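You operate a simulated robot arm through the tools that you are given. There is no shell and no other tool. Be economical: measure what you need, move in short steps, check, and stop when the job is done.

The job below is to be done with a simulated robot arm. You get a single attempt, and the scene is never put back.

JOB
Crank up the rewinder's slack web till the pull display reads GOOD.
Fine: mandrel clutch lever out and lay-on lever up for the cranking, lay-on lever down and clutch in after; the press is locked off at the numbering station and stays so.

The check looks at the end state, three seconds after you hand in, the way a careful person would. Anything else that was tipped, shoved, dropped, spilled or broken makes it a failure.

ROBOT AND FRAMES
A 7-joint arm with a three-finger gripper, on a carriage that runs on a rail from [-10, -1682] to [5, 798] (x, y) and turns from -2.217 to 3.578 rad about z. Base frame: it is fixed where the carriage stands at the start and does not move with it; the origin is on the floor, on the carriage's upright axis, x ahead of it, y to its left, z up. Units: mm, rad, N and s.
With the tool pointing down near the work surface it reaches from about 100 to 620 mm from the robot's upright axis, wherever it stands. Its first joint turns from -2.007 to 2.007 rad. Places, roughly: cradle handwheel [500, -300, 400]; edge handwheel [500, 300, 800]; lay-on lever [900, -100, 800]; mandrel clutch lever [500, 200, 700]; numbering unit isolator [400, 2200, 900]; numbering unit lock [400, 2200, 900]. Payload 2.69 kg.
The TCP is the grasp point between the finger pads, 30 mm short of the fingertips. In the tool frame z runs along the fingers and y along their closing line. Largest opening 128 mm; the body of the gripper starts 117 mm behind the TCP.
Orientation is told as [roll, pitch, yaw] about the base's x, y, z axes, in that order, counted from this pose: with the fingers straight down and closing along the base's y, the tool's x points along the base's -x, its y along +y and its z along -z.

CONTROLS
- The arm moves only by the tool drive_tool. Its argument "series" is a list of rows, each a list of 7 numbers: the shift along the base's x, y, z in cm, then the turn, a rotation vector about the base's x, y, z in rad, then the opening, from 0 (shut) to 1 (fully open). In form: [[tx, ty, tz, ax, ay, az, grip], ...]. A call has 1 to 10 rows; each row shifts and turns the commanded pose from where the row before left it. Each row takes 0.2 s and may step no farther than 50 mm and 0.15 rad from the row before; otherwise, or with a gripper value out of range, the whole call is refused. Where a pose cannot be reached the arm comes as near as it can. A force on the tool above 90 N (or 10 N above the force at the start of the call, whichever is more), or a blocked arm, ends the call early, and 0.2 s more pass. The fingers move at their own pace and stop on an object; they squeeze with about 21 N. The grip force told is the motor's: it shows also when the fingers shut on nothing. Time passes only in rows, and 0.2 s behind the last, so rows that do not move let the fingers close. It gives the time, the measured TCP pose, the force on the tool (base axes), the opening and the grip force at its end, in the units of the frame above (readings bear some noise), with the torque about the TCP (base axes, N m) and any sound that the robot's microphone picked up.
- Cameras (640 x 400 px; columns grow to the right, rows downward): "scene" is now at [11.5, 157.4, 1600.7]; the picture's right is [-0.15, -0.99, 0.00], its down [-0.81, 0.12, -0.57] and it looks along [0.57, -0.09, -0.82] (base axes); focal length 262 px, centre (320, 200). "wrist" rides on the gripper at [58, 54, -131] in the tool frame; the picture's right is [-0.68, 0.74, 0.00], its down [-0.62, -0.57, -0.55] and it looks along [-0.40, -0.37, 0.84] (tool axes); focal length 234 px, centre (320, 200). There is no depth. A picture from a camera that has moved, and an enlarged one, comes with that camera's place and axes in the base frame and with its lens.
- capture(camera): a new picture of that camera. The clock stands still meanwhile.
- lift_body(by): slides the trunk up (or, below 0, down) by that many mm; the arm and the scene camera ride with it, the base frame stays. It gives what a move gives, with no picture.
- roll_base(legs): drives the robot by 1 to 6 legs, each [ahead, left, turn to the left] in mm, mm and rad, along the robot's own axes; the way and the turn of a leg run together, so that a leg with both is an arc; at most 1500 mm and 3.142 rad a leg. The arm and the cameras ride along, it lands a little off, and it stops where it bumps. It keeps to its track: a leg is cut to what the track allows. It gives what a move gives.
- pan_tilt(pan, tilt): turns the head with the scene camera to pan (to the left, within 2.705 rad either way) and tilt (down, from -0.506 to 1.204), counted from straight ahead of the robot. It gives what a move gives.
- enlarge(camera, box): a new picture of the part [left, top, right, bottom] of that camera's present view, enlarged. The clock stands still meanwhile.
- close_job(): hands the job in; it is judged then, once.

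Go step by step. Nothing tells you exact positions but the pictures and the camera data: compare them with the known pose of the tool, close in by small moves and look again before you grip or let go. The budget is 120 turns and 98 pictures, counting those below and the enlarged ones. Unless the task says otherwise, let go and move clear before handing in, and close with one line.

The tools are called after "Call:" as a command line: name --pt "numbers of a row" for each row, then --argument value for the rest, lists and objects as JSON in quotes. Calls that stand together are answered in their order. drive_tool: Moves the arm, as the interface text tells. Its arguments: {"type":"object","properties":{"series":{"type":"array","items":{"type":"array","items":{"type":"number"}}}},"required":["series"]} The other tools are called the same way: lift_body (by) slides the trunk up or down; roll_base (legs) drives the base; pan_tilt (pan, tilt) turns the head that bears the scene camera; capture (camera) takes a picture; enlarge (camera, box) takes an enlarged picture of a part of a camera's view; close_job () hands the job in.

At the start:

```text
time_s: 0.0
position: [564.6, -177.1, 1022.2]
ee_rot: [0.0, 0.0, 0.0]
contact_force: [0.4, -0.2, -0.1]
ft_torque: [-0.02, -0.02, 0.01]
finger_gap: 128.1
grasp_force: 0.1
trunk travel left (down, up): [-775.0, 215.0]
robot x, y, heading: [2.1, 1.7, 0.003]
head pan, tilt: [-0.154, 0.958]
```

scene: 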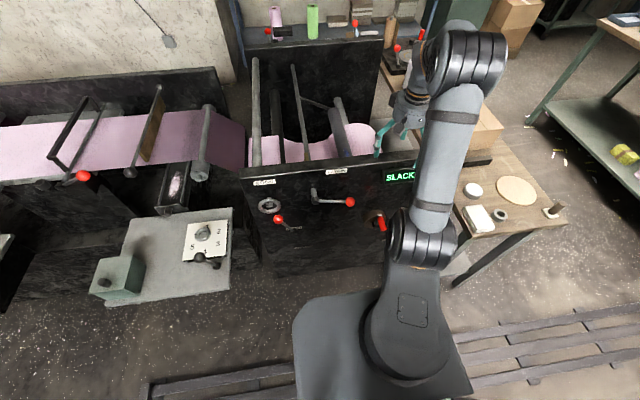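
wrist: 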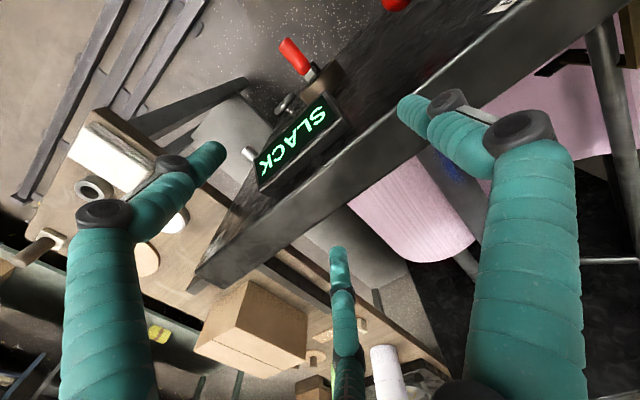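

I see the rewinder frame ahead with several red-knobbed levers on its front, labels, and a SLACK display. I'll look closer at the labels and controls before anything moves.

Call:
enlarge --camera "scene" --box '[230, 150, 430, 275]'

Call:
enlarge --camera "scene" --box '[230, 0, 430, 125]'

Call:
enlarge --camera "scene" --box '[0, 150, 240, 300]'

```text
3.20 times, centred on (330, 212) of scene
camera zoom: at [11.5, 157.4, 1600.7], right [-0.15, -0.99, 0.0], down [-0.81, 0.12, -0.57], along [0.57, -0.09, -0.82], focal length 839 px, centre (288, 160)
```

zoom: 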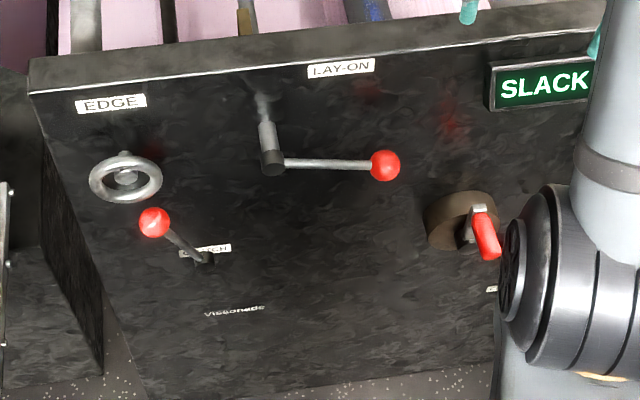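

```text
3.20 times, centred on (330, 62) of scene
camera zoom: at [11.5, 157.4, 1600.7], right [-0.15, -0.99, 0.0], down [-0.81, 0.12, -0.57], along [0.57, -0.09, -0.82], focal length 839 px, centre (288, 640)
```

zoom: 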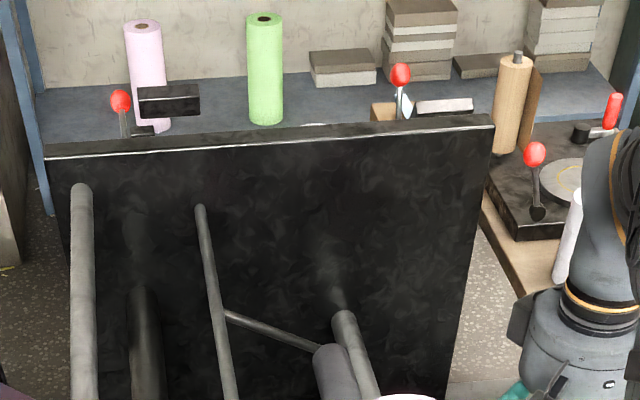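

```text
2.67 times, centred on (120, 225) of scene
camera zoom: at [11.5, 157.4, 1600.7], right [-0.15, -0.99, 0.0], down [-0.81, 0.12, -0.57], along [0.57, -0.09, -0.82], focal length 699 px, centre (853, 133)
```

zoom: 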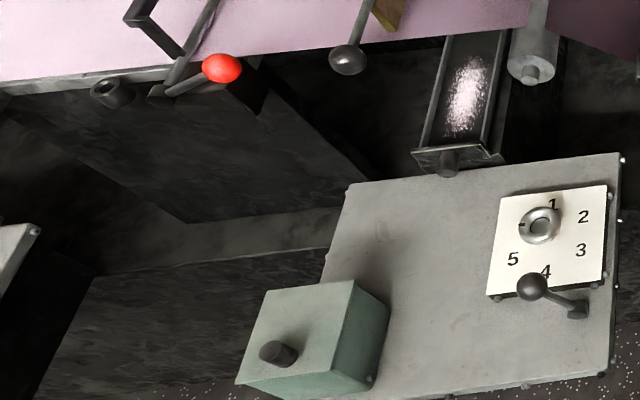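

The front panel carries EDGE, CLUTCH and LAY-ON controls and a red-handled hub on the right. The arm hides part of that hub, so I'll use the wrist camera for it.

Call:
enlarge --camera "wrist" --box '[220, 0, 540, 200]'

Call:
roll_base --legs '[[0, -300, 0]]'

Call:
capture --camera "scene"

```text
2.00 times, centred on (380, 100) of wrist
camera zoom: at [506.8, -123.8, 1152.8], right [0.68, 0.74, 0.0], down [0.62, -0.57, 0.55], along [0.4, -0.37, -0.84], focal length 468 px, centre (200, 400)
```

zoom: 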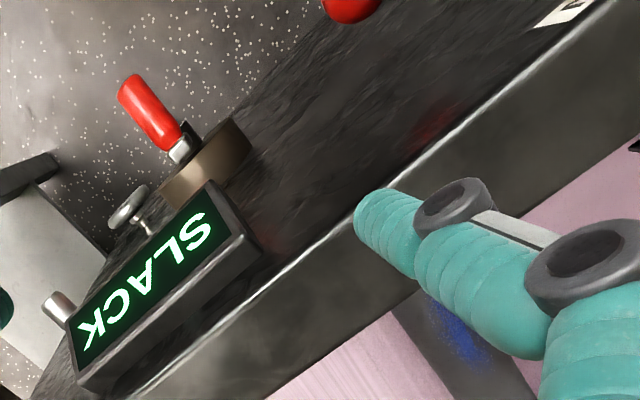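

```text
time_s: 2.0
position: [563.1, -468.3, 1022.2]
ee_rot: [0.0, 0.0, -0.004]
contact_force: [-0.1, -0.1, -0.5]
ft_torque: [0.03, 0.01, 0.02]
finger_gap: 128.0
grasp_force: 0.2
trunk travel left (down, up): [-775.0, 215.0]
robot x, y, heading: [-3.0, -290.1, -0.002]
head pan, tilt: [-0.154, 0.958]
```

```text
91 pictures are left
camera scene: at [10.1, -132.5, 1600.8], right [-0.15, -0.99, 0.0], down [-0.81, 0.13, -0.57], along [0.57, -0.09, -0.82], focal length 262 px, centre (320, 200)
```

scene: 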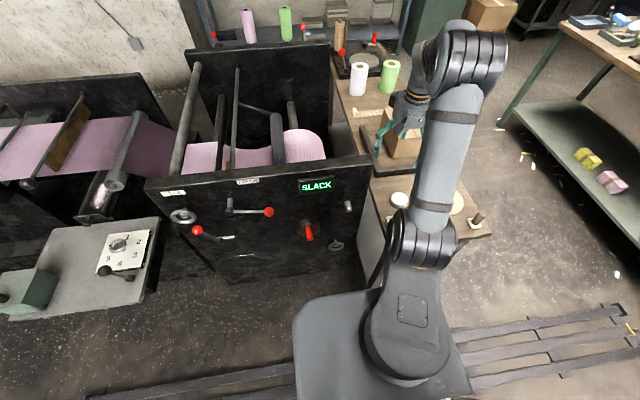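

Now the whole panel is unobstructed. I'll zoom in on it.

Call:
enlarge --camera "scene" --box '[145, 150, 385, 300]'

Call:
enlarge --camera "scene" --box '[280, 170, 360, 260]'

Call:
enlarge --camera "scene" --box '[160, 170, 280, 260]'

Call:
enlarge --camera "scene" --box '[160, 30, 400, 190]'

```text
2.67 times, centred on (265, 225) of scene
camera zoom: at [10.1, -132.5, 1600.8], right [-0.15, -0.99, 0.0], down [-0.81, 0.13, -0.57], along [0.57, -0.09, -0.82], focal length 699 px, centre (467, 133)
```

zoom: 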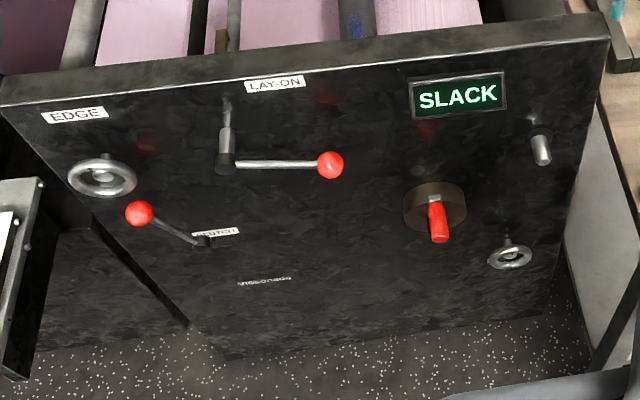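

```text
4.44 times, centred on (320, 215) of scene
camera zoom: at [10.1, -132.5, 1600.8], right [-0.15, -0.99, 0.0], down [-0.81, 0.13, -0.57], along [0.57, -0.09, -0.82], focal length 1165 px, centre (320, 133)
```

zoom: 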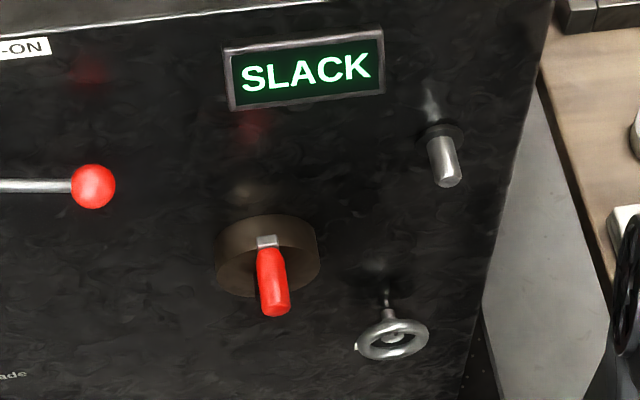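

```text
4.44 times, centred on (220, 215) of scene
camera zoom: at [10.1, -132.5, 1600.8], right [-0.15, -0.99, 0.0], down [-0.81, 0.13, -0.57], along [0.57, -0.09, -0.82], focal length 1165 px, centre (764, 133)
```

zoom: 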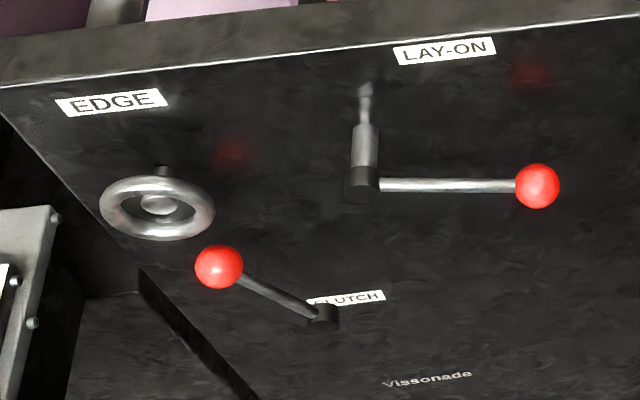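

```text
2.50 times, centred on (280, 110) of scene
camera zoom: at [10.1, -132.5, 1600.8], right [-0.15, -0.99, 0.0], down [-0.81, 0.13, -0.57], along [0.57, -0.09, -0.82], focal length 655 px, centre (420, 425)
```

zoom: 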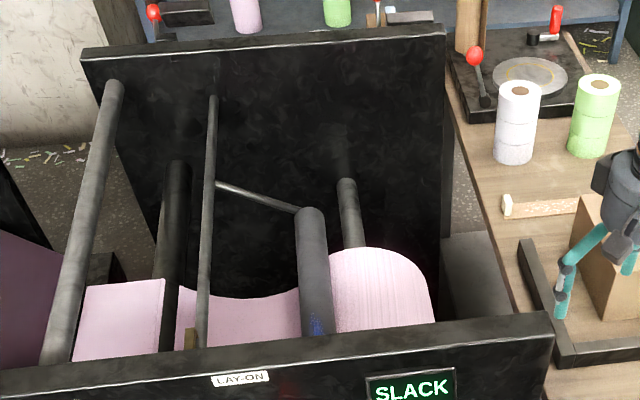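

The hub with the red grip looks like the crank, with a knurled pin and a small wheel (cradle) to its right. I'll pull the arm back from the machine, then lower the trunk for a frontal look.

Call:
drive_tool --pt "-5 0 0 0 0 0 1" --pt "-5 0 0 0 0 0 1" --pt "-5 0 0 0 0 0 1" --pt "-5 0 0 0 0 0 1" --pt "-5 0 0 0 0 0 1" --pt "-5 0 0 0 0 0 1"

Call:
lift_body --by -450

Call:
pan_tilt --pan 0.1 --tilt 0.5

Call:
capture --camera "scene"

```text
time_s: 3.4
position: [253.5, -488.6, 1024.2]
ee_rot: [0.001, -0.005, -0.119]
contact_force: [0.9, 6.8, 0.5]
ft_torque: [-1.08, 0.12, 0.22]
finger_gap: 128.0
grasp_force: 0.0
trunk travel left (down, up): [-775.0, 215.0]
robot x, y, heading: [-3.0, -291.0, -0.0]
head pan, tilt: [-0.154, 0.958]
```

```text
refused: -450 is not a number from -400 to 400
```

```text
time_s: 4.3
position: [257.6, -487.5, 1022.9]
ee_rot: [-0.001, 0.002, -0.122]
contact_force: [1.7, -1.0, 1.1]
ft_torque: [-0.01, -0.01, 0.03]
finger_gap: 128.0
grasp_force: 0.0
trunk travel left (down, up): [-775.0, 215.0]
robot x, y, heading: [-1.2, -288.3, -0.002]
head pan, tilt: [0.099, 0.499]
```

```text
86 pictures are left
camera scene: at [29.2, -111.7, 1638.8], right [0.1, -1.0, 0.0], down [-0.48, -0.05, -0.88], along [0.87, 0.09, -0.48], focal length 262 px, centre (320, 200)
```

scene: 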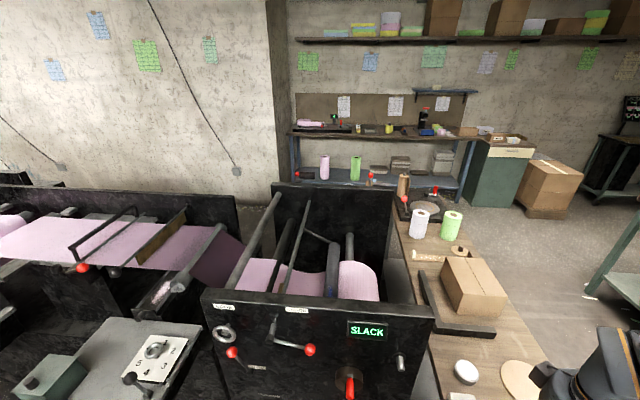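

Call:
lift_body --by -400

Call:
capture --camera "scene"

```text
time_s: 8.1
position: [260.9, -468.0, 622.7]
ee_rot: [-0.001, -0.001, -0.002]
contact_force: [-0.3, 0.7, 0.0]
ft_torque: [0.03, 0.02, 0.0]
finger_gap: 127.9
grasp_force: 0.0
trunk travel left (down, up): [-375.0, 615.0]
robot x, y, heading: [-1.2, -286.9, 0.001]
head pan, tilt: [0.099, 0.499]
```

```text
85 pictures are left
camera scene: at [29.3, -111.8, 1238.9], right [0.1, -1.0, 0.0], down [-0.48, -0.05, -0.88], along [0.87, 0.09, -0.48], focal length 262 px, centre (320, 200)
```

scene: 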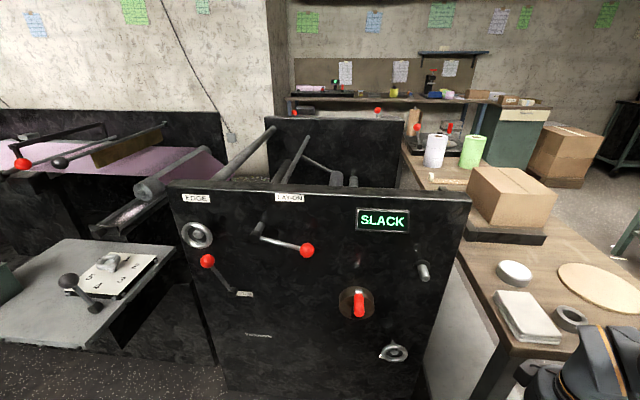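

Call:
enlarge --camera "scene" --box '[320, 200, 460, 380]'

Call:
enlarge --camera "scene" --box '[165, 180, 325, 350]'

```text
2.22 times, centred on (390, 290) of scene
camera zoom: at [29.3, -111.8, 1238.9], right [0.1, -1.0, 0.0], down [-0.48, -0.05, -0.88], along [0.87, 0.09, -0.48], focal length 582 px, centre (164, 0)
```

zoom: 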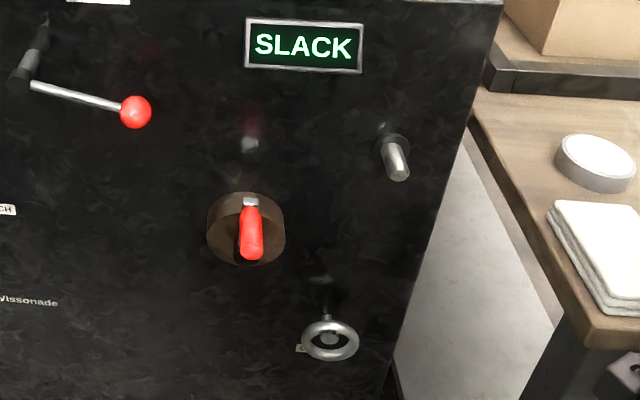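

```text
2.35 times, centred on (245, 265) of scene
camera zoom: at [29.3, -111.8, 1238.9], right [0.1, -1.0, 0.0], down [-0.48, -0.05, -0.88], along [0.87, 0.09, -0.48], focal length 617 px, centre (496, 47)
```

zoom: 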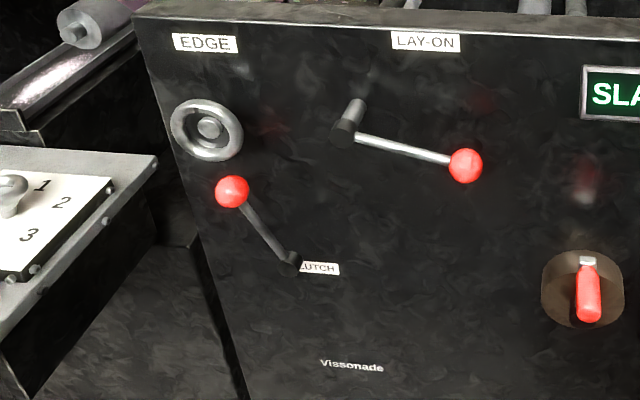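

Triangulating the two views gives the crank grip at about (480–540, -165, 665), sticking out toward me from a hub at (569, -167, 600). The lay-on knob is at (532, -28, 816), the clutch knob at (533, 245, 755) with its pivot at (539, 196, 640). Next I shift the base left and turn the tool to point at the panel.

Call:
roll_base --legs '[[0, 390, 0]]'

Call:
drive_tool --pt "2 0 0 0 -0.15 0 1" --pt "2 0 0 0 -0.15 0 1" --pt "2 0 0 0 -0.15 0 1" --pt "2 0 0 0 -0.15 0 1" --pt "2 0 0 0 -0.15 0 1" --pt "2 0 0 0 -0.15 0 1" --pt "2 0 0 0 -0.15 0 1"

Call:
capture --camera "scene"

```text
time_s: 10.6
position: [265.6, -79.8, 623.0]
ee_rot: [0.001, 0.0, 0.008]
contact_force: [-0.8, -1.1, 0.5]
ft_torque: [-0.01, -0.03, -0.01]
finger_gap: 128.0
grasp_force: 0.1
trunk travel left (down, up): [-375.0, 615.0]
robot x, y, heading: [0.3, 95.0, 0.004]
head pan, tilt: [0.099, 0.499]
```

```text
time_s: 12.2
position: [431.3, -86.5, 666.0]
ee_rot: [0.069, -0.923, -0.007]
contact_force: [0.0, 1.0, -0.5]
ft_torque: [-0.01, 0.03, 0.01]
finger_gap: 127.8
grasp_force: 0.0
out of reach, approached as far as the arm can: row 4, 5, 6, 7
trunk travel left (down, up): [-375.0, 615.0]
robot x, y, heading: [-1.2, 97.7, 0.01]
head pan, tilt: [0.099, 0.499]
```

```text
82 pictures are left
camera scene: at [36.8, 268.1, 1240.2], right [0.11, -0.99, -0.01], down [-0.48, -0.05, -0.88], along [0.87, 0.1, -0.48], focal length 262 px, centre (320, 200)
```

scene: 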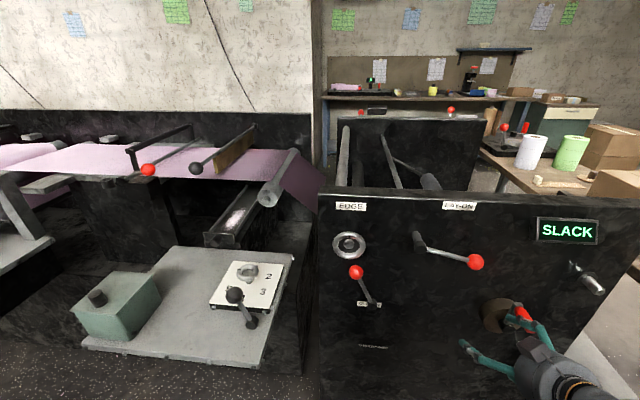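

The full turn isn't reachable this close in, so I'll put the tool further to the robot's side, where there's room behind the wrist.

Call:
drive_tool --pt "-5 0 0 0 0 0 1" --pt "-2 -5 0 0 0 0 1" --pt "0 -5 0 0 0 0 1" --pt "0 -5 0 0 0 0 1" --pt "0 -5 0 0 0 0 1"

Call:
roll_base --legs '[[0, 170, 0]]'

Call:
drive_tool --pt "0 -2 0 0 -0.15 0 1" --pt "0 -2 0 0 -0.15 0 1" --pt "0 -2 0 0 -0.15 0 1" --pt "0 -2 0 0 -0.15 0 1" --pt "0 -2 0 0 -0.05 0 1"

Call:
capture --camera "scene"

```text
refused: row 2 steps farther than a row can; nothing moved
```

```text
time_s: 13.7
position: [433.0, 85.5, 666.0]
ee_rot: [0.063, -0.922, -0.003]
contact_force: [0.0, -0.5, -0.8]
ft_torque: [-0.07, 0.0, 0.01]
finger_gap: 127.9
grasp_force: 0.2
trunk travel left (down, up): [-375.0, 615.0]
robot x, y, heading: [-2.6, 267.1, 0.013]
head pan, tilt: [0.099, 0.499]
```

```text
time_s: 14.8
position: [413.4, -13.0, 851.0]
ee_rot: [0.386, -1.5, -0.317]
contact_force: [0.6, -0.1, 0.1]
ft_torque: [-0.03, -0.01, 0.03]
finger_gap: 128.1
grasp_force: 0.1
out of reach, approached as far as the arm can: row 1, 2, 3, 4, 5
trunk travel left (down, up): [-375.0, 615.0]
robot x, y, heading: [3.8, 269.4, 0.004]
head pan, tilt: [0.099, 0.499]
```

```text
81 pictures are left
camera scene: at [38.5, 428.6, 1241.8], right [0.11, -0.99, -0.02], down [-0.48, -0.04, -0.88], along [0.87, 0.1, -0.48], focal length 262 px, centre (320, 200)
```

scene: 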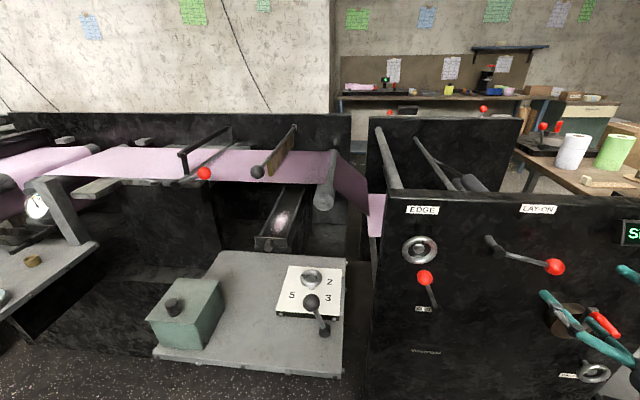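

The solver drifted up to z 851 to achieve the pitch, which suggests the trunk should be lower relative to the work. I'll retreat slightly and lower the trunk.

Call:
drive_tool --pt "-2 0 0 0 0 0 1"

Call:
lift_body --by -180

Call:
drive_tool --pt "0 0 0 0 0 0 1"

```text
time_s: 15.2
position: [413.4, -14.2, 849.2]
ee_rot: [0.375, -1.499, -0.309]
contact_force: [0.3, 0.2, -0.4]
ft_torque: [0.01, -0.03, -0.02]
finger_gap: 127.9
grasp_force: 0.0
out of reach, approached as far as the arm can: row 1
trunk travel left (down, up): [-375.0, 615.0]
robot x, y, heading: [2.1, 268.6, 0.009]
head pan, tilt: [0.099, 0.499]
```

```text
time_s: 17.2
position: [418.9, -5.1, 667.3]
ee_rot: [0.301, -1.494, -0.223]
contact_force: [-0.7, -0.2, -0.4]
ft_torque: [-0.02, 0.0, 0.05]
finger_gap: 127.9
grasp_force: 0.0
trunk travel left (down, up): [-195.0, 795.0]
robot x, y, heading: [-2.0, 267.1, 0.008]
head pan, tilt: [0.099, 0.499]
```

```text
time_s: 17.6
position: [419.4, -5.0, 667.4]
ee_rot: [0.301, -1.494, -0.223]
contact_force: [0.1, 0.5, 0.9]
ft_torque: [-0.01, -0.03, 0.05]
finger_gap: 128.1
grasp_force: 0.1
trunk travel left (down, up): [-195.0, 795.0]
robot x, y, heading: [1.7, 268.4, 0.006]
head pan, tilt: [0.099, 0.499]
```

Good: the tool now points almost straight at the panel. I'll trim the orientation, rise to the lay-on knob height and look.

Call:
drive_tool --pt "0 0 3 -0.023 -0.073 -0.078 1" --pt "0 -1 4 0 0 0 1" --pt "0 -1 4 0 0 0 1" --pt "0 0 4 0 0 0 1"

Call:
capture --camera "wrist"

Call:
capture --camera "scene"

```text
time_s: 18.9
position: [442.0, -38.1, 789.7]
ee_rot: [0.731, -1.482, -0.732]
contact_force: [-0.4, 1.0, 0.1]
ft_torque: [0.04, 0.0, 0.0]
finger_gap: 128.0
grasp_force: 0.1
out of reach, approached as far as the arm can: row 1
trunk travel left (down, up): [-195.0, 795.0]
robot x, y, heading: [3.3, 267.2, 0.005]
head pan, tilt: [0.099, 0.499]
stopped in row 4: the arm was blocked; the commanded pose is now the measured one
```

```text
80 pictures are left
camera wrist: at [308.2, 20.0, 741.3], right [0.05, 0.7, 0.72], down [-0.51, -0.6, 0.62], along [0.86, -0.39, 0.33], focal length 234 px, centre (320, 200)
```

wrist: 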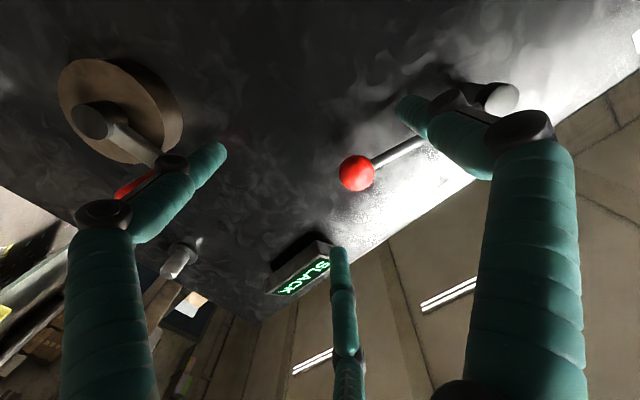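

```text
79 pictures are left
camera scene: at [44.6, 451.1, 1056.5], right [0.11, -0.99, 0.0], down [-0.49, -0.06, -0.87], along [0.87, 0.09, -0.49], focal length 262 px, centre (320, 200)
```

scene: 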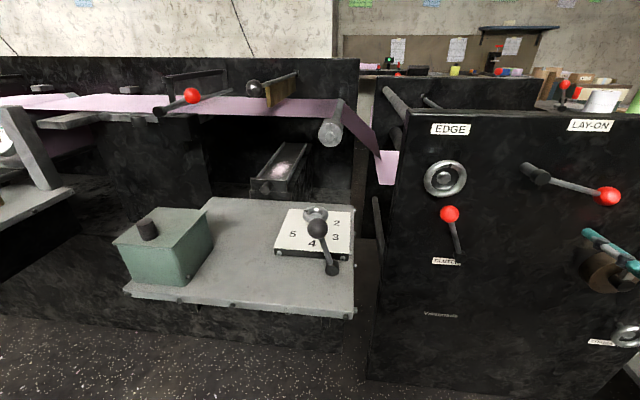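

The lay-on knob is at about (532, -30, 825), with the rod running left to the hub at (536, 103, 848). I'll close the fingers, go in underneath the rod near the knob, and push it up.

Call:
drive_tool --pt "0 4 -1 0 0 0 0" --pt "1 0 -2 0 0 0 0" --pt "1 0 -1 0 0 0 0" --pt "1 0 0 0 0 0 0" --pt "1 0 0 0 0 0 0" --pt "0.5 0 0 0 0 0 0" --pt "0 0 0 0 0 0 0"

Call:
capture --camera "wrist"

```text
time_s: 20.4
position: [475.0, 0.2, 755.7]
ee_rot: [0.9, -1.496, -0.901]
contact_force: [0.5, -0.1, -0.6]
ft_torque: [-0.01, 0.0, -0.01]
finger_gap: 10.6
grasp_force: 1.1
trunk travel left (down, up): [-195.0, 795.0]
robot x, y, heading: [0.8, 266.9, 0.009]
head pan, tilt: [0.099, 0.499]
```

```text
78 pictures are left
camera wrist: at [342.0, 56.8, 706.4], right [0.03, 0.7, 0.72], down [-0.52, -0.6, 0.61], along [0.85, -0.4, 0.34], focal length 234 px, centre (320, 200)
```

wrist: 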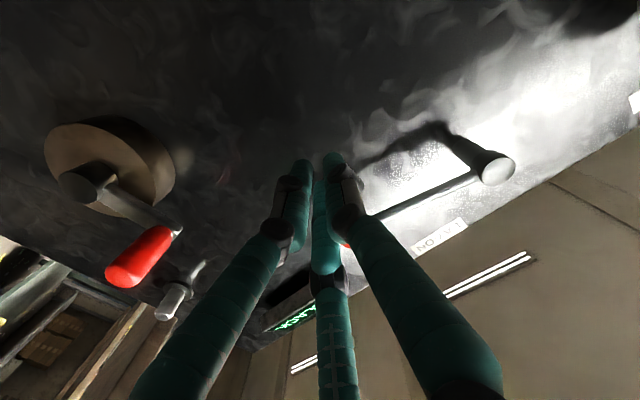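

Call:
drive_tool --pt "1.5 0 0 0 0 0 0" --pt "1.5 0 0 0 0 0 0" --pt "0.5 0 0 0 0 0 0" --pt "0 0 2 0 0 0 0" --pt "0 0 2 0 0 0 0"

Call:
capture --camera "wrist"

```text
time_s: 21.6
position: [510.9, 1.0, 796.6]
ee_rot: [0.907, -1.495, -0.909]
contact_force: [-0.3, -0.2, -0.2]
ft_torque: [-0.03, -0.01, 0.02]
finger_gap: 2.2
grasp_force: 20.5
trunk travel left (down, up): [-195.0, 795.0]
robot x, y, heading: [1.4, 262.9, 0.004]
head pan, tilt: [0.099, 0.499]
```

```text
77 pictures are left
camera wrist: at [377.9, 57.8, 746.4], right [0.03, 0.7, 0.72], down [-0.52, -0.6, 0.61], along [0.85, -0.4, 0.34], focal length 234 px, centre (320, 200)
```

wrist: 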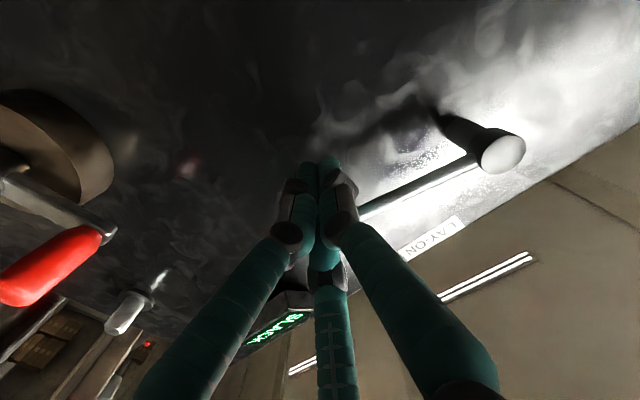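

Call:
drive_tool --pt "0 0 1 0 0 0 0" --pt "0 0 1 0 0 0 0" --pt "0 0 1 0 0 0 0" --pt "0 0.1 1 0 0 0 0" --pt "0 0.2 1 0 0 0 0" --pt "0 0.3 1 0 0 0 0"

Call:
capture --camera "wrist"

```text
time_s: 23.1
position: [510.0, 7.0, 858.7]
ee_rot: [0.931, -1.499, -0.932]
contact_force: [-0.2, -0.5, 0.0]
ft_torque: [0.06, 0.02, 0.01]
finger_gap: 2.4
grasp_force: 21.6
trunk travel left (down, up): [-195.0, 795.0]
robot x, y, heading: [1.3, 268.5, 0.009]
head pan, tilt: [0.099, 0.499]
```

```text
76 pictures are left
camera wrist: at [376.9, 62.9, 807.5], right [0.03, 0.7, 0.72], down [-0.52, -0.6, 0.6], along [0.85, -0.39, 0.34], focal length 234 px, centre (320, 200)
```

wrist: 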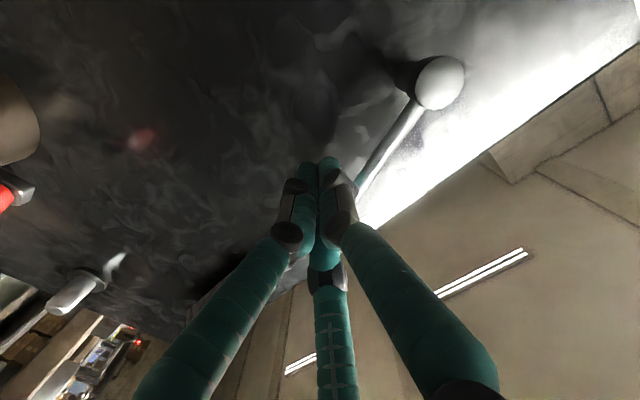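

Call:
drive_tool --pt "0 0.15 1 0 0 0 0" --pt "0 0.2 1 0 0 0 0" --pt "0 0.3 1 0 0 0 0" --pt "0 0.4 1 0 0 0 0" --pt "0 0.5 1 0 0 0 0"

Call:
pan_tilt --pan -0.5 --tilt 0.4

Call:
capture --camera "scene"

```text
time_s: 24.2
position: [512.6, 6.3, 868.1]
ee_rot: [0.613, -1.423, -0.636]
contact_force: [-38.8, -27.0, -76.3]
ft_torque: [0.6, 0.44, -0.51]
finger_gap: 2.2
grasp_force: 21.0
trunk travel left (down, up): [-195.0, 795.0]
robot x, y, heading: [-1.3, 266.3, 0.003]
head pan, tilt: [0.099, 0.499]
```

```text
time_s: 25.2
position: [512.5, 5.0, 867.4]
ee_rot: [0.596, -1.425, -0.621]
contact_force: [-38.5, -28.3, -75.4]
ft_torque: [0.63, 0.44, -0.42]
finger_gap: 2.0
grasp_force: 21.0
trunk travel left (down, up): [-195.0, 795.0]
robot x, y, heading: [-0.0, 265.3, 0.008]
head pan, tilt: [-0.499, 0.4]
```

```text
75 pictures are left
camera scene: at [23.7, 385.8, 1068.6], right [-0.47, -0.88, -0.01], down [-0.34, 0.19, -0.92], along [0.81, -0.43, -0.39], focal length 262 px, centre (320, 200)
```

scene: 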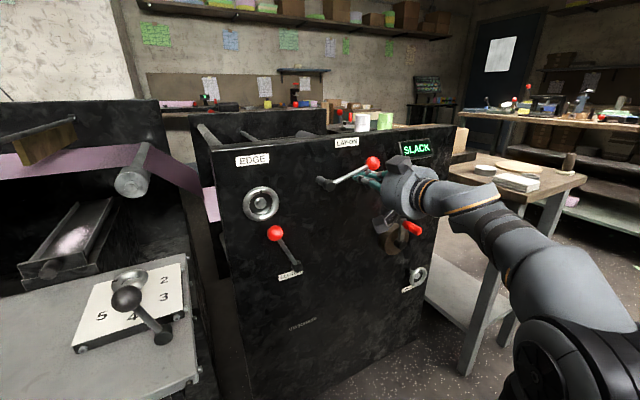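

The lever seems to have reached a stop, about 20° above horizontal with 76 N pushing back. I'll ease off and zoom in to check it stays up.

Call:
drive_tool --pt "0 0 -2 0 0 0 0" --pt "0 0 -2 0 0 0 0" --pt "0 0 -2 0 0 0 0" --pt "0 0 -2 0 0 0 0"

Call:
enlarge --camera "scene" --box '[200, 90, 460, 290]'

Call:
capture --camera "wrist"

```text
time_s: 26.2
position: [510.6, 24.1, 829.8]
ee_rot: [0.936, -1.501, -0.937]
contact_force: [0.1, 1.0, 0.6]
ft_torque: [0.02, -0.01, -0.02]
finger_gap: 2.3
grasp_force: 20.8
trunk travel left (down, up): [-195.0, 795.0]
robot x, y, heading: [0.2, 271.1, 0.013]
head pan, tilt: [-0.499, 0.4]
```

```text
2.00 times, centred on (330, 190) of scene
camera zoom: at [22.0, 392.5, 1068.4], right [-0.47, -0.88, 0.0], down [-0.34, 0.18, -0.92], along [0.81, -0.43, -0.39], focal length 524 px, centre (300, 220)
```

zoom: 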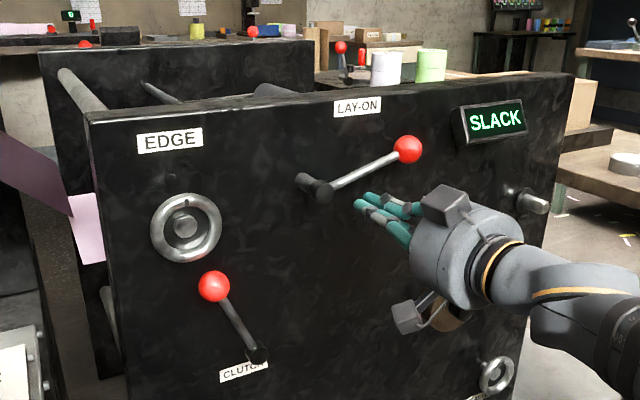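

```text
73 pictures are left
camera wrist: at [378.5, 80.9, 778.5], right [0.03, 0.7, 0.72], down [-0.52, -0.6, 0.6], along [0.85, -0.39, 0.35], focal length 234 px, centre (320, 200)
```

wrist: 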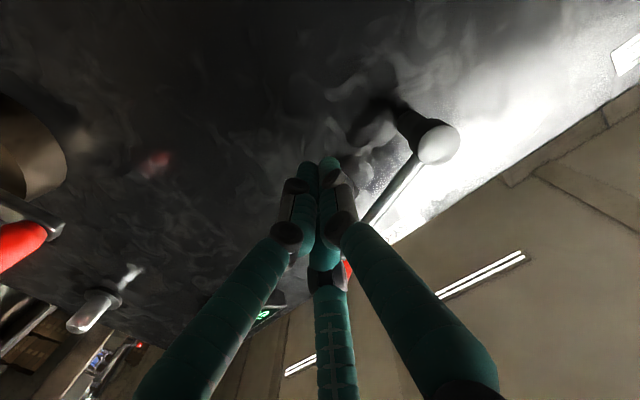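

The lay-on lever stays up. Next is the clutch: back away, go down and across in front of the clutch knob to its left side. I'll try it from the present base position.

Call:
drive_tool --pt "-4 0 -1 0 0 0 0" --pt "-3 0 -3 0 0 0 0" --pt "0 3 -3.5 0 0 0 0" --pt "0 4.5 -2 0 0 0 0" --pt "0 4.5 0 0 0 0 0" --pt "0 4.5 0 0 0 0 0" --pt "0 4.5 0 0 0 0 0" --pt "0 4.5 0 0 0 0 0"

Call:
capture --camera "scene"

```text
time_s: 27.5
position: [465.3, 99.2, 671.0]
ee_rot: [0.372, -1.345, -0.366]
contact_force: [-0.1, -0.5, 0.1]
ft_torque: [-0.02, -0.01, 0.0]
finger_gap: 2.1
grasp_force: 20.3
out of reach, approached as far as the arm can: row 4, 5, 6
trunk travel left (down, up): [-195.0, 795.0]
robot x, y, heading: [3.4, 267.1, 0.004]
head pan, tilt: [-0.499, 0.4]
stopped in row 6: the arm was blocked; the commanded pose is now the measured one
```

```text
72 pictures are left
camera scene: at [29.9, 394.3, 1068.8], right [-0.47, -0.88, 0.01], down [-0.35, 0.18, -0.92], along [0.81, -0.44, -0.39], focal length 262 px, centre (320, 200)
```

scene: 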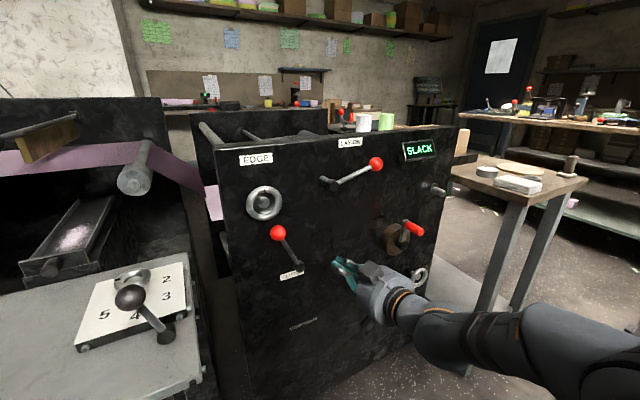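

The arm can't work this close to its own axis, so I'll retreat and shift the base left to put the clutch at the same relative offset that worked for the lay-on lever.

Call:
drive_tool --pt "-2 -4 2 0 0 0 0" --pt "-2 -4 2 0 0 0 0" --pt "-1 -4 2 0 0 0 0"

Call:
roll_base --legs '[[0, 270, 0]]'

Call:
capture --camera "scene"

Call:
capture --camera "wrist"

```text
time_s: 28.5
position: [423.4, -23.6, 705.5]
ee_rot: [0.552, -1.285, -0.507]
contact_force: [-1.2, -0.1, 0.6]
ft_torque: [0.02, 0.01, 0.01]
finger_gap: 2.4
grasp_force: 20.3
trunk travel left (down, up): [-195.0, 795.0]
robot x, y, heading: [2.6, 269.8, 0.008]
head pan, tilt: [-0.499, 0.4]
stopped in row 3: the arm was blocked; the commanded pose is now the measured one
```

```text
time_s: 30.4
position: [426.0, 241.0, 706.3]
ee_rot: [0.55, -1.286, -0.508]
contact_force: [0.1, 0.6, 0.9]
ft_torque: [-0.02, 0.02, -0.01]
finger_gap: 2.1
grasp_force: 21.1
trunk travel left (down, up): [-195.0, 795.0]
robot x, y, heading: [2.4, 534.2, 0.012]
head pan, tilt: [-0.499, 0.4]
```

```text
71 pictures are left
camera scene: at [28.2, 645.7, 1069.4], right [-0.47, -0.88, -0.01], down [-0.35, 0.2, -0.92], along [0.81, -0.43, -0.4], focal length 262 px, centre (320, 200)
```

scene: 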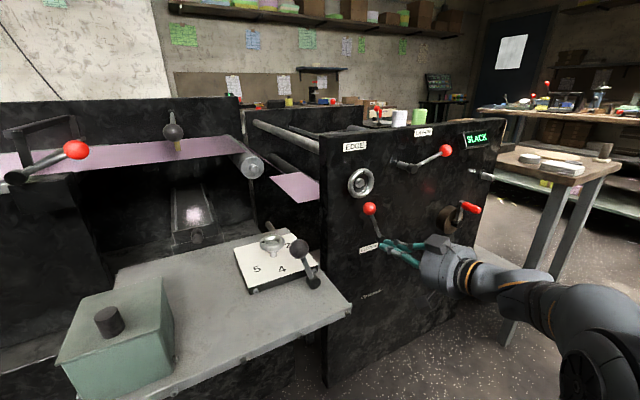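

```text
70 pictures are left
camera wrist: at [283.5, 294.7, 688.6], right [0.15, 0.64, 0.76], down [-0.37, -0.67, 0.64], along [0.92, -0.38, 0.13], focal length 234 px, centre (320, 200)
```

wrist: 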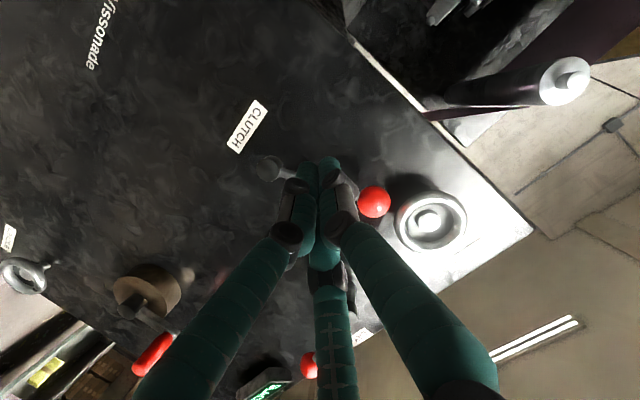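

I'll lower the trunk 90 mm, square the tool up, then approach the left of the clutch knob at about y 290, z 735.

Call:
lift_body --by -90

Call:
drive_tool --pt "0 1 4 0 -0.12 -0.03 0" --pt "0 1 4 0 -0.12 -0.03 0" --pt "0 2 3 0 0 0 0" --pt "1 2 1 0 0 0 0" --pt "1 0 0 0 0 0 0"

Call:
capture --camera "wrist"

```text
time_s: 31.6
position: [429.0, 246.3, 612.5]
ee_rot: [0.535, -1.28, -0.493]
contact_force: [-0.1, -0.1, 0.5]
ft_torque: [0.0, -0.02, 0.02]
finger_gap: 2.4
grasp_force: 20.5
trunk travel left (down, up): [-105.0, 885.0]
robot x, y, heading: [6.9, 534.0, 0.008]
head pan, tilt: [-0.499, 0.4]
```

```text
time_s: 32.5
position: [469.2, 276.8, 665.1]
ee_rot: [1.032, -1.32, -1.024]
contact_force: [-0.2, 0.4, -0.3]
ft_torque: [0.05, -0.02, 0.0]
finger_gap: 2.2
grasp_force: 21.1
out of reach, approached as far as the arm can: row 3
trunk travel left (down, up): [-105.0, 885.0]
robot x, y, heading: [4.7, 536.3, 0.01]
head pan, tilt: [-0.499, 0.4]
stopped in row 4: the arm was blocked; the commanded pose is now the measured one
```

```text
69 pictures are left
camera wrist: at [332.9, 338.0, 635.6], right [0.09, 0.58, 0.81], down [-0.47, -0.69, 0.55], along [0.88, -0.43, 0.21], focal length 234 px, centre (320, 200)
```

wrist: 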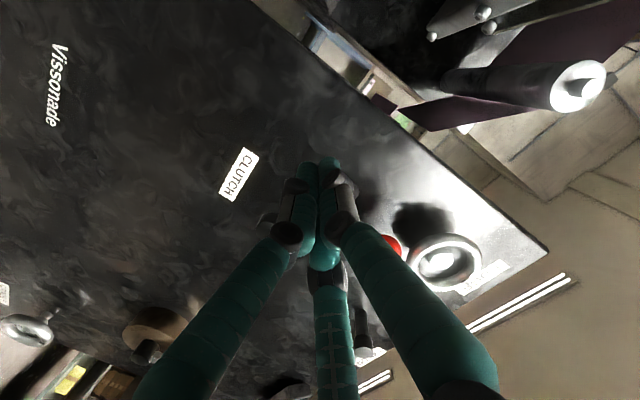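

Call:
drive_tool --pt "0 -1 2 0 0 0 0" --pt "0 0 3 0 0 0 0" --pt "0 0 2 0 -0.1 0 0" --pt "0 1 0 0 -0.1 0 0" --pt "0 1.5 0 0 0 0 0"

Call:
capture --camera "wrist"

Call:
capture --camera "scene"

```text
time_s: 33.9
position: [482.4, 292.1, 722.2]
ee_rot: [1.77, -1.333, -1.731]
contact_force: [-0.1, 0.4, 0.4]
ft_torque: [0.0, 0.03, 0.01]
finger_gap: 2.2
grasp_force: 20.9
trunk travel left (down, up): [-105.0, 885.0]
robot x, y, heading: [-0.3, 534.5, 0.012]
head pan, tilt: [-0.499, 0.4]
stopped in row 5: the arm was blocked; the commanded pose is now the measured one
```

```text
68 pictures are left
camera wrist: at [351.6, 352.8, 670.8], right [-0.06, 0.56, 0.83], down [-0.55, -0.71, 0.44], along [0.84, -0.43, 0.35], focal length 234 px, centre (320, 200)
```

wrist: 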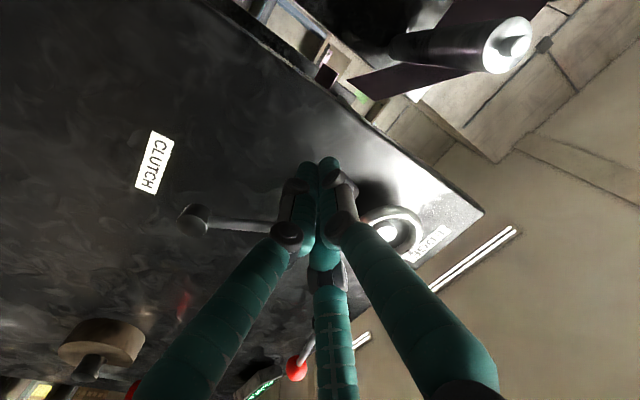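

```text
67 pictures are left
camera scene: at [33.2, 655.8, 978.8], right [-0.47, -0.88, 0.0], down [-0.35, 0.19, -0.92], along [0.81, -0.43, -0.4], focal length 262 px, centre (320, 200)
```

scene: 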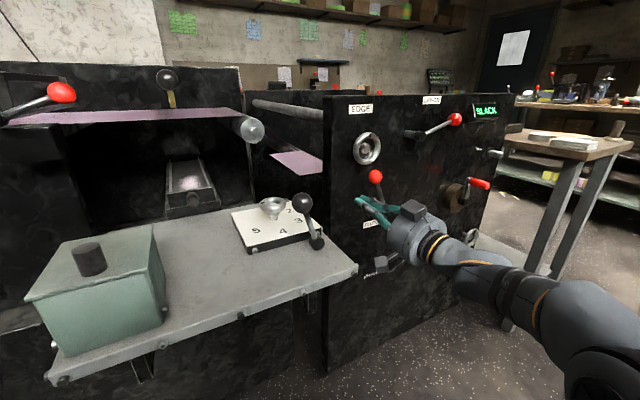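

Fingers are at the left of the clutch lever, level with its upper rod. I'll move in and push it to the right, watching the force.

Call:
drive_tool --pt "1.5 0 0.3 0 0 0 0" --pt "1.5 0 0.3 0 0 0 0" --pt "0 -2 0 0 0 0 0" --pt "0 -2 0 0 0 0 0" --pt "0 -1 0 0 0 0 0" --pt "0 -1 0 0 0 0 0" --pt "0 -1 0 0 0 0 0"

Call:
capture --camera "wrist"

```text
time_s: 35.5
position: [500.3, 221.5, 737.2]
ee_rot: [1.858, -1.339, -1.823]
contact_force: [0.1, 3.1, 0.6]
ft_torque: [-0.05, -0.05, 0.08]
finger_gap: 2.4
grasp_force: 21.3
trunk travel left (down, up): [-105.0, 885.0]
robot x, y, heading: [1.6, 534.6, 0.012]
head pan, tilt: [-0.499, 0.4]
```

```text
66 pictures are left
camera wrist: at [372.3, 283.6, 682.6], right [-0.07, 0.57, 0.82], down [-0.56, -0.7, 0.44], along [0.83, -0.43, 0.37], focal length 234 px, centre (320, 200)
```

wrist: 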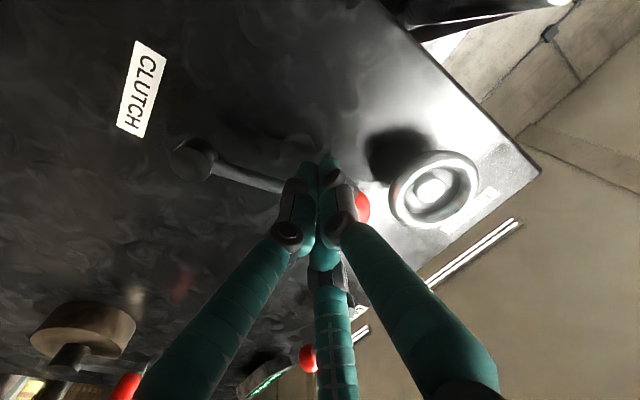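

Call:
drive_tool --pt "0.5 -1 0 0 0 0 0" --pt "0 -1 0 0 0 0 0" --pt "0 -1 0 0 0 0 0" --pt "0 -1 0 0 0 0 0" --pt "0 -1 0 0 0 0 0"

Call:
capture --camera "wrist"

Call:
capture --camera "scene"

```text
time_s: 36.7
position: [506.4, 171.3, 737.8]
ee_rot: [1.855, -1.335, -1.821]
contact_force: [-1.0, 0.9, 0.7]
ft_torque: [0.0, 0.02, -0.01]
finger_gap: 1.9
grasp_force: 21.7
trunk travel left (down, up): [-105.0, 885.0]
robot x, y, heading: [5.0, 532.7, 0.009]
head pan, tilt: [-0.499, 0.4]
```

```text
65 pictures are left
camera wrist: at [377.3, 233.6, 682.7], right [-0.07, 0.57, 0.82], down [-0.56, -0.7, 0.44], along [0.83, -0.43, 0.36], focal length 234 px, centre (320, 200)
```

wrist: 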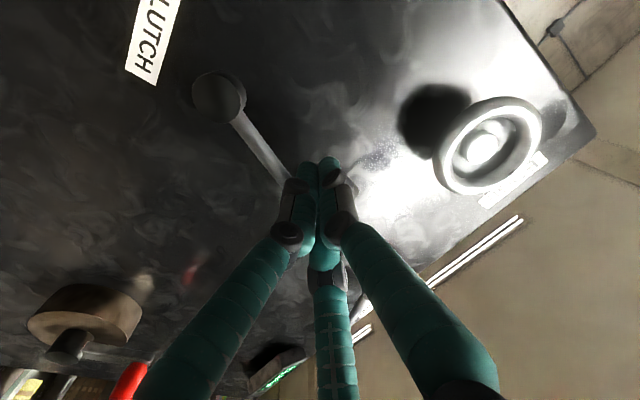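

```text
64 pictures are left
camera scene: at [23.4, 658.8, 978.0], right [-0.47, -0.88, 0.0], down [-0.34, 0.18, -0.92], along [0.81, -0.43, -0.39], focal length 262 px, centre (320, 200)
```

scene: 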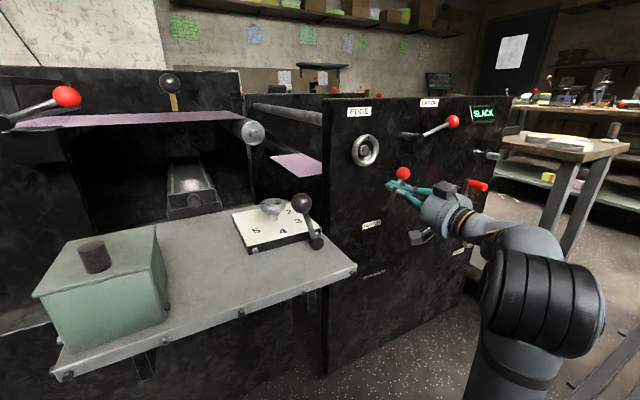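

Call:
drive_tool --pt "0 -1 0 0 0 0 0" --pt "0 -1 0 0 0 0 0" --pt "0 -1 0 0 0 0 0" --pt "0 -1 -0.2 0 0 0 0" --pt "0 -1 -0.3 0 0 0 0"

Call:
enlarge --camera "scene" --box '[320, 90, 520, 280]'

```text
time_s: 37.7
position: [512.6, 163.8, 749.1]
ee_rot: [1.949, -1.329, -1.853]
contact_force: [-9.9, 17.7, 11.6]
ft_torque: [0.11, -0.02, 0.09]
finger_gap: 2.4
grasp_force: 21.3
trunk travel left (down, up): [-105.0, 885.0]
robot x, y, heading: [0.6, 534.4, 0.011]
head pan, tilt: [-0.499, 0.4]
stopped in row 4: the force on the tool passed its limit at 94 N (the readings are from after the stop); the commanded pose is now the measured one
```

```text
2.11 times, centred on (420, 185) of scene
camera zoom: at [21.4, 662.4, 977.9], right [-0.47, -0.88, 0.0], down [-0.34, 0.18, -0.92], along [0.82, -0.43, -0.39], focal length 552 px, centre (110, 232)
```

zoom: 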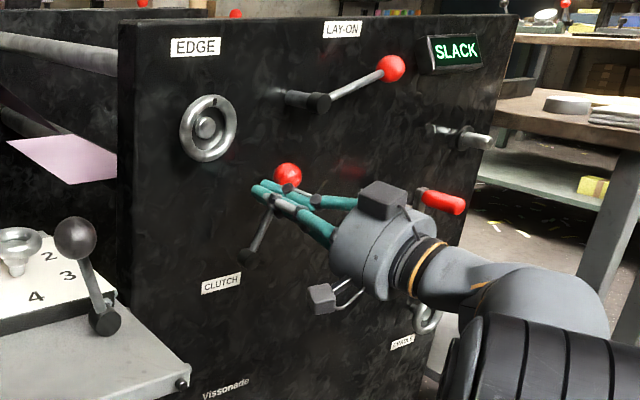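

The clutch lever went hard over to the right stop, so both levers are set. I'll back off and bring the base round for the crank.

Call:
drive_tool --pt "0 2 -0.5 0 0 0 0" --pt "-2 2 0 0 0 0 0" --pt "-3 0 0 0 0 0 0" --pt "-2 0 0 0 0 0 0"

Call:
enlarge --camera "scene" --box '[320, 90, 520, 280]'

Call:
roll_base --legs '[[0, -390, 0]]'

Call:
capture --camera "scene"

Call:
capture --camera "wrist"

```text
time_s: 38.7
position: [444.2, 199.5, 738.2]
ee_rot: [1.907, -1.329, -1.819]
contact_force: [0.0, -0.1, 0.8]
ft_torque: [0.02, -0.04, -0.02]
finger_gap: 2.2
grasp_force: 21.6
trunk travel left (down, up): [-105.0, 885.0]
robot x, y, heading: [2.1, 533.1, 0.013]
head pan, tilt: [-0.499, 0.4]
```

```text
2.11 times, centred on (420, 185) of scene
camera zoom: at [23.2, 659.9, 978.0], right [-0.47, -0.88, 0.0], down [-0.34, 0.18, -0.92], along [0.81, -0.43, -0.39], focal length 552 px, centre (110, 232)
```

zoom: 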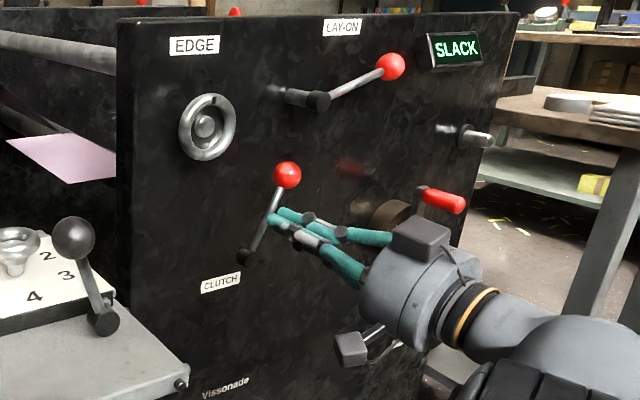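

```text
time_s: 41.1
position: [440.6, -191.0, 737.9]
ee_rot: [1.911, -1.33, -1.822]
contact_force: [0.3, -0.2, 0.3]
ft_torque: [-0.02, -0.04, 0.0]
finger_gap: 2.2
grasp_force: 20.6
trunk travel left (down, up): [-105.0, 885.0]
robot x, y, heading: [-0.4, 148.8, 0.011]
head pan, tilt: [-0.499, 0.4]
```

```text
61 pictures are left
camera scene: at [21.2, 270.9, 978.0], right [-0.47, -0.88, 0.0], down [-0.34, 0.18, -0.92], along [0.81, -0.43, -0.39], focal length 262 px, centre (320, 200)
```

scene: 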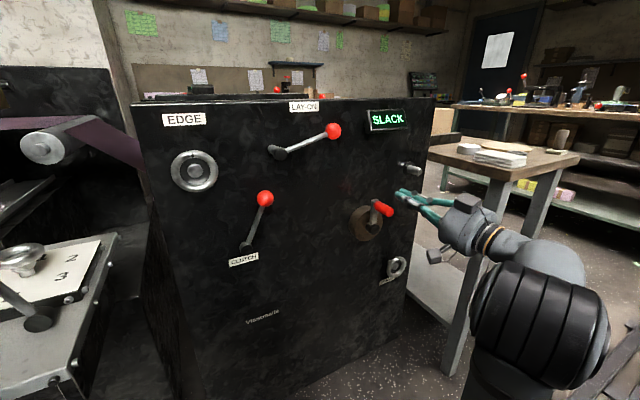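

```text
60 pictures are left
camera wrist: at [309.0, -135.5, 681.8], right [-0.11, 0.56, 0.82], down [-0.53, -0.73, 0.43], along [0.84, -0.39, 0.38], focal length 234 px, centre (320, 200)
```

wrist: 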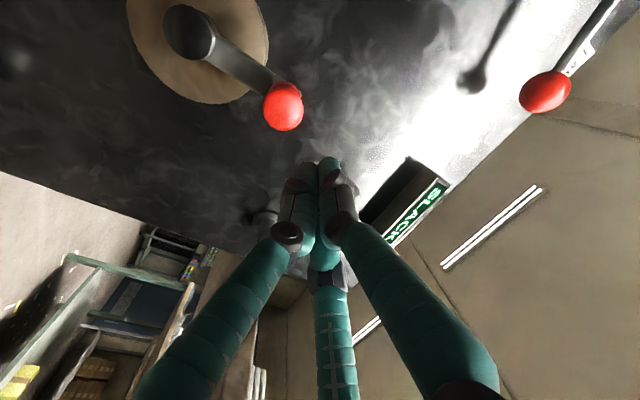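

Call:
enlarge --camera "scene" --box '[330, 150, 430, 250]'

```text
4.00 times, centred on (380, 200) of scene
camera zoom: at [21.2, 270.9, 978.0], right [-0.47, -0.88, 0.0], down [-0.34, 0.18, -0.92], along [0.81, -0.43, -0.39], focal length 1048 px, centre (80, 200)
```

zoom: 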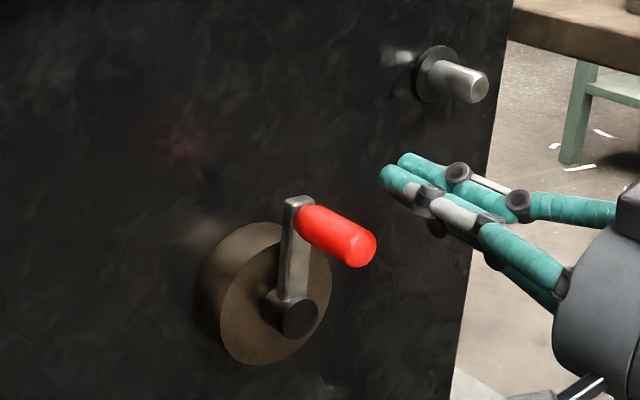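

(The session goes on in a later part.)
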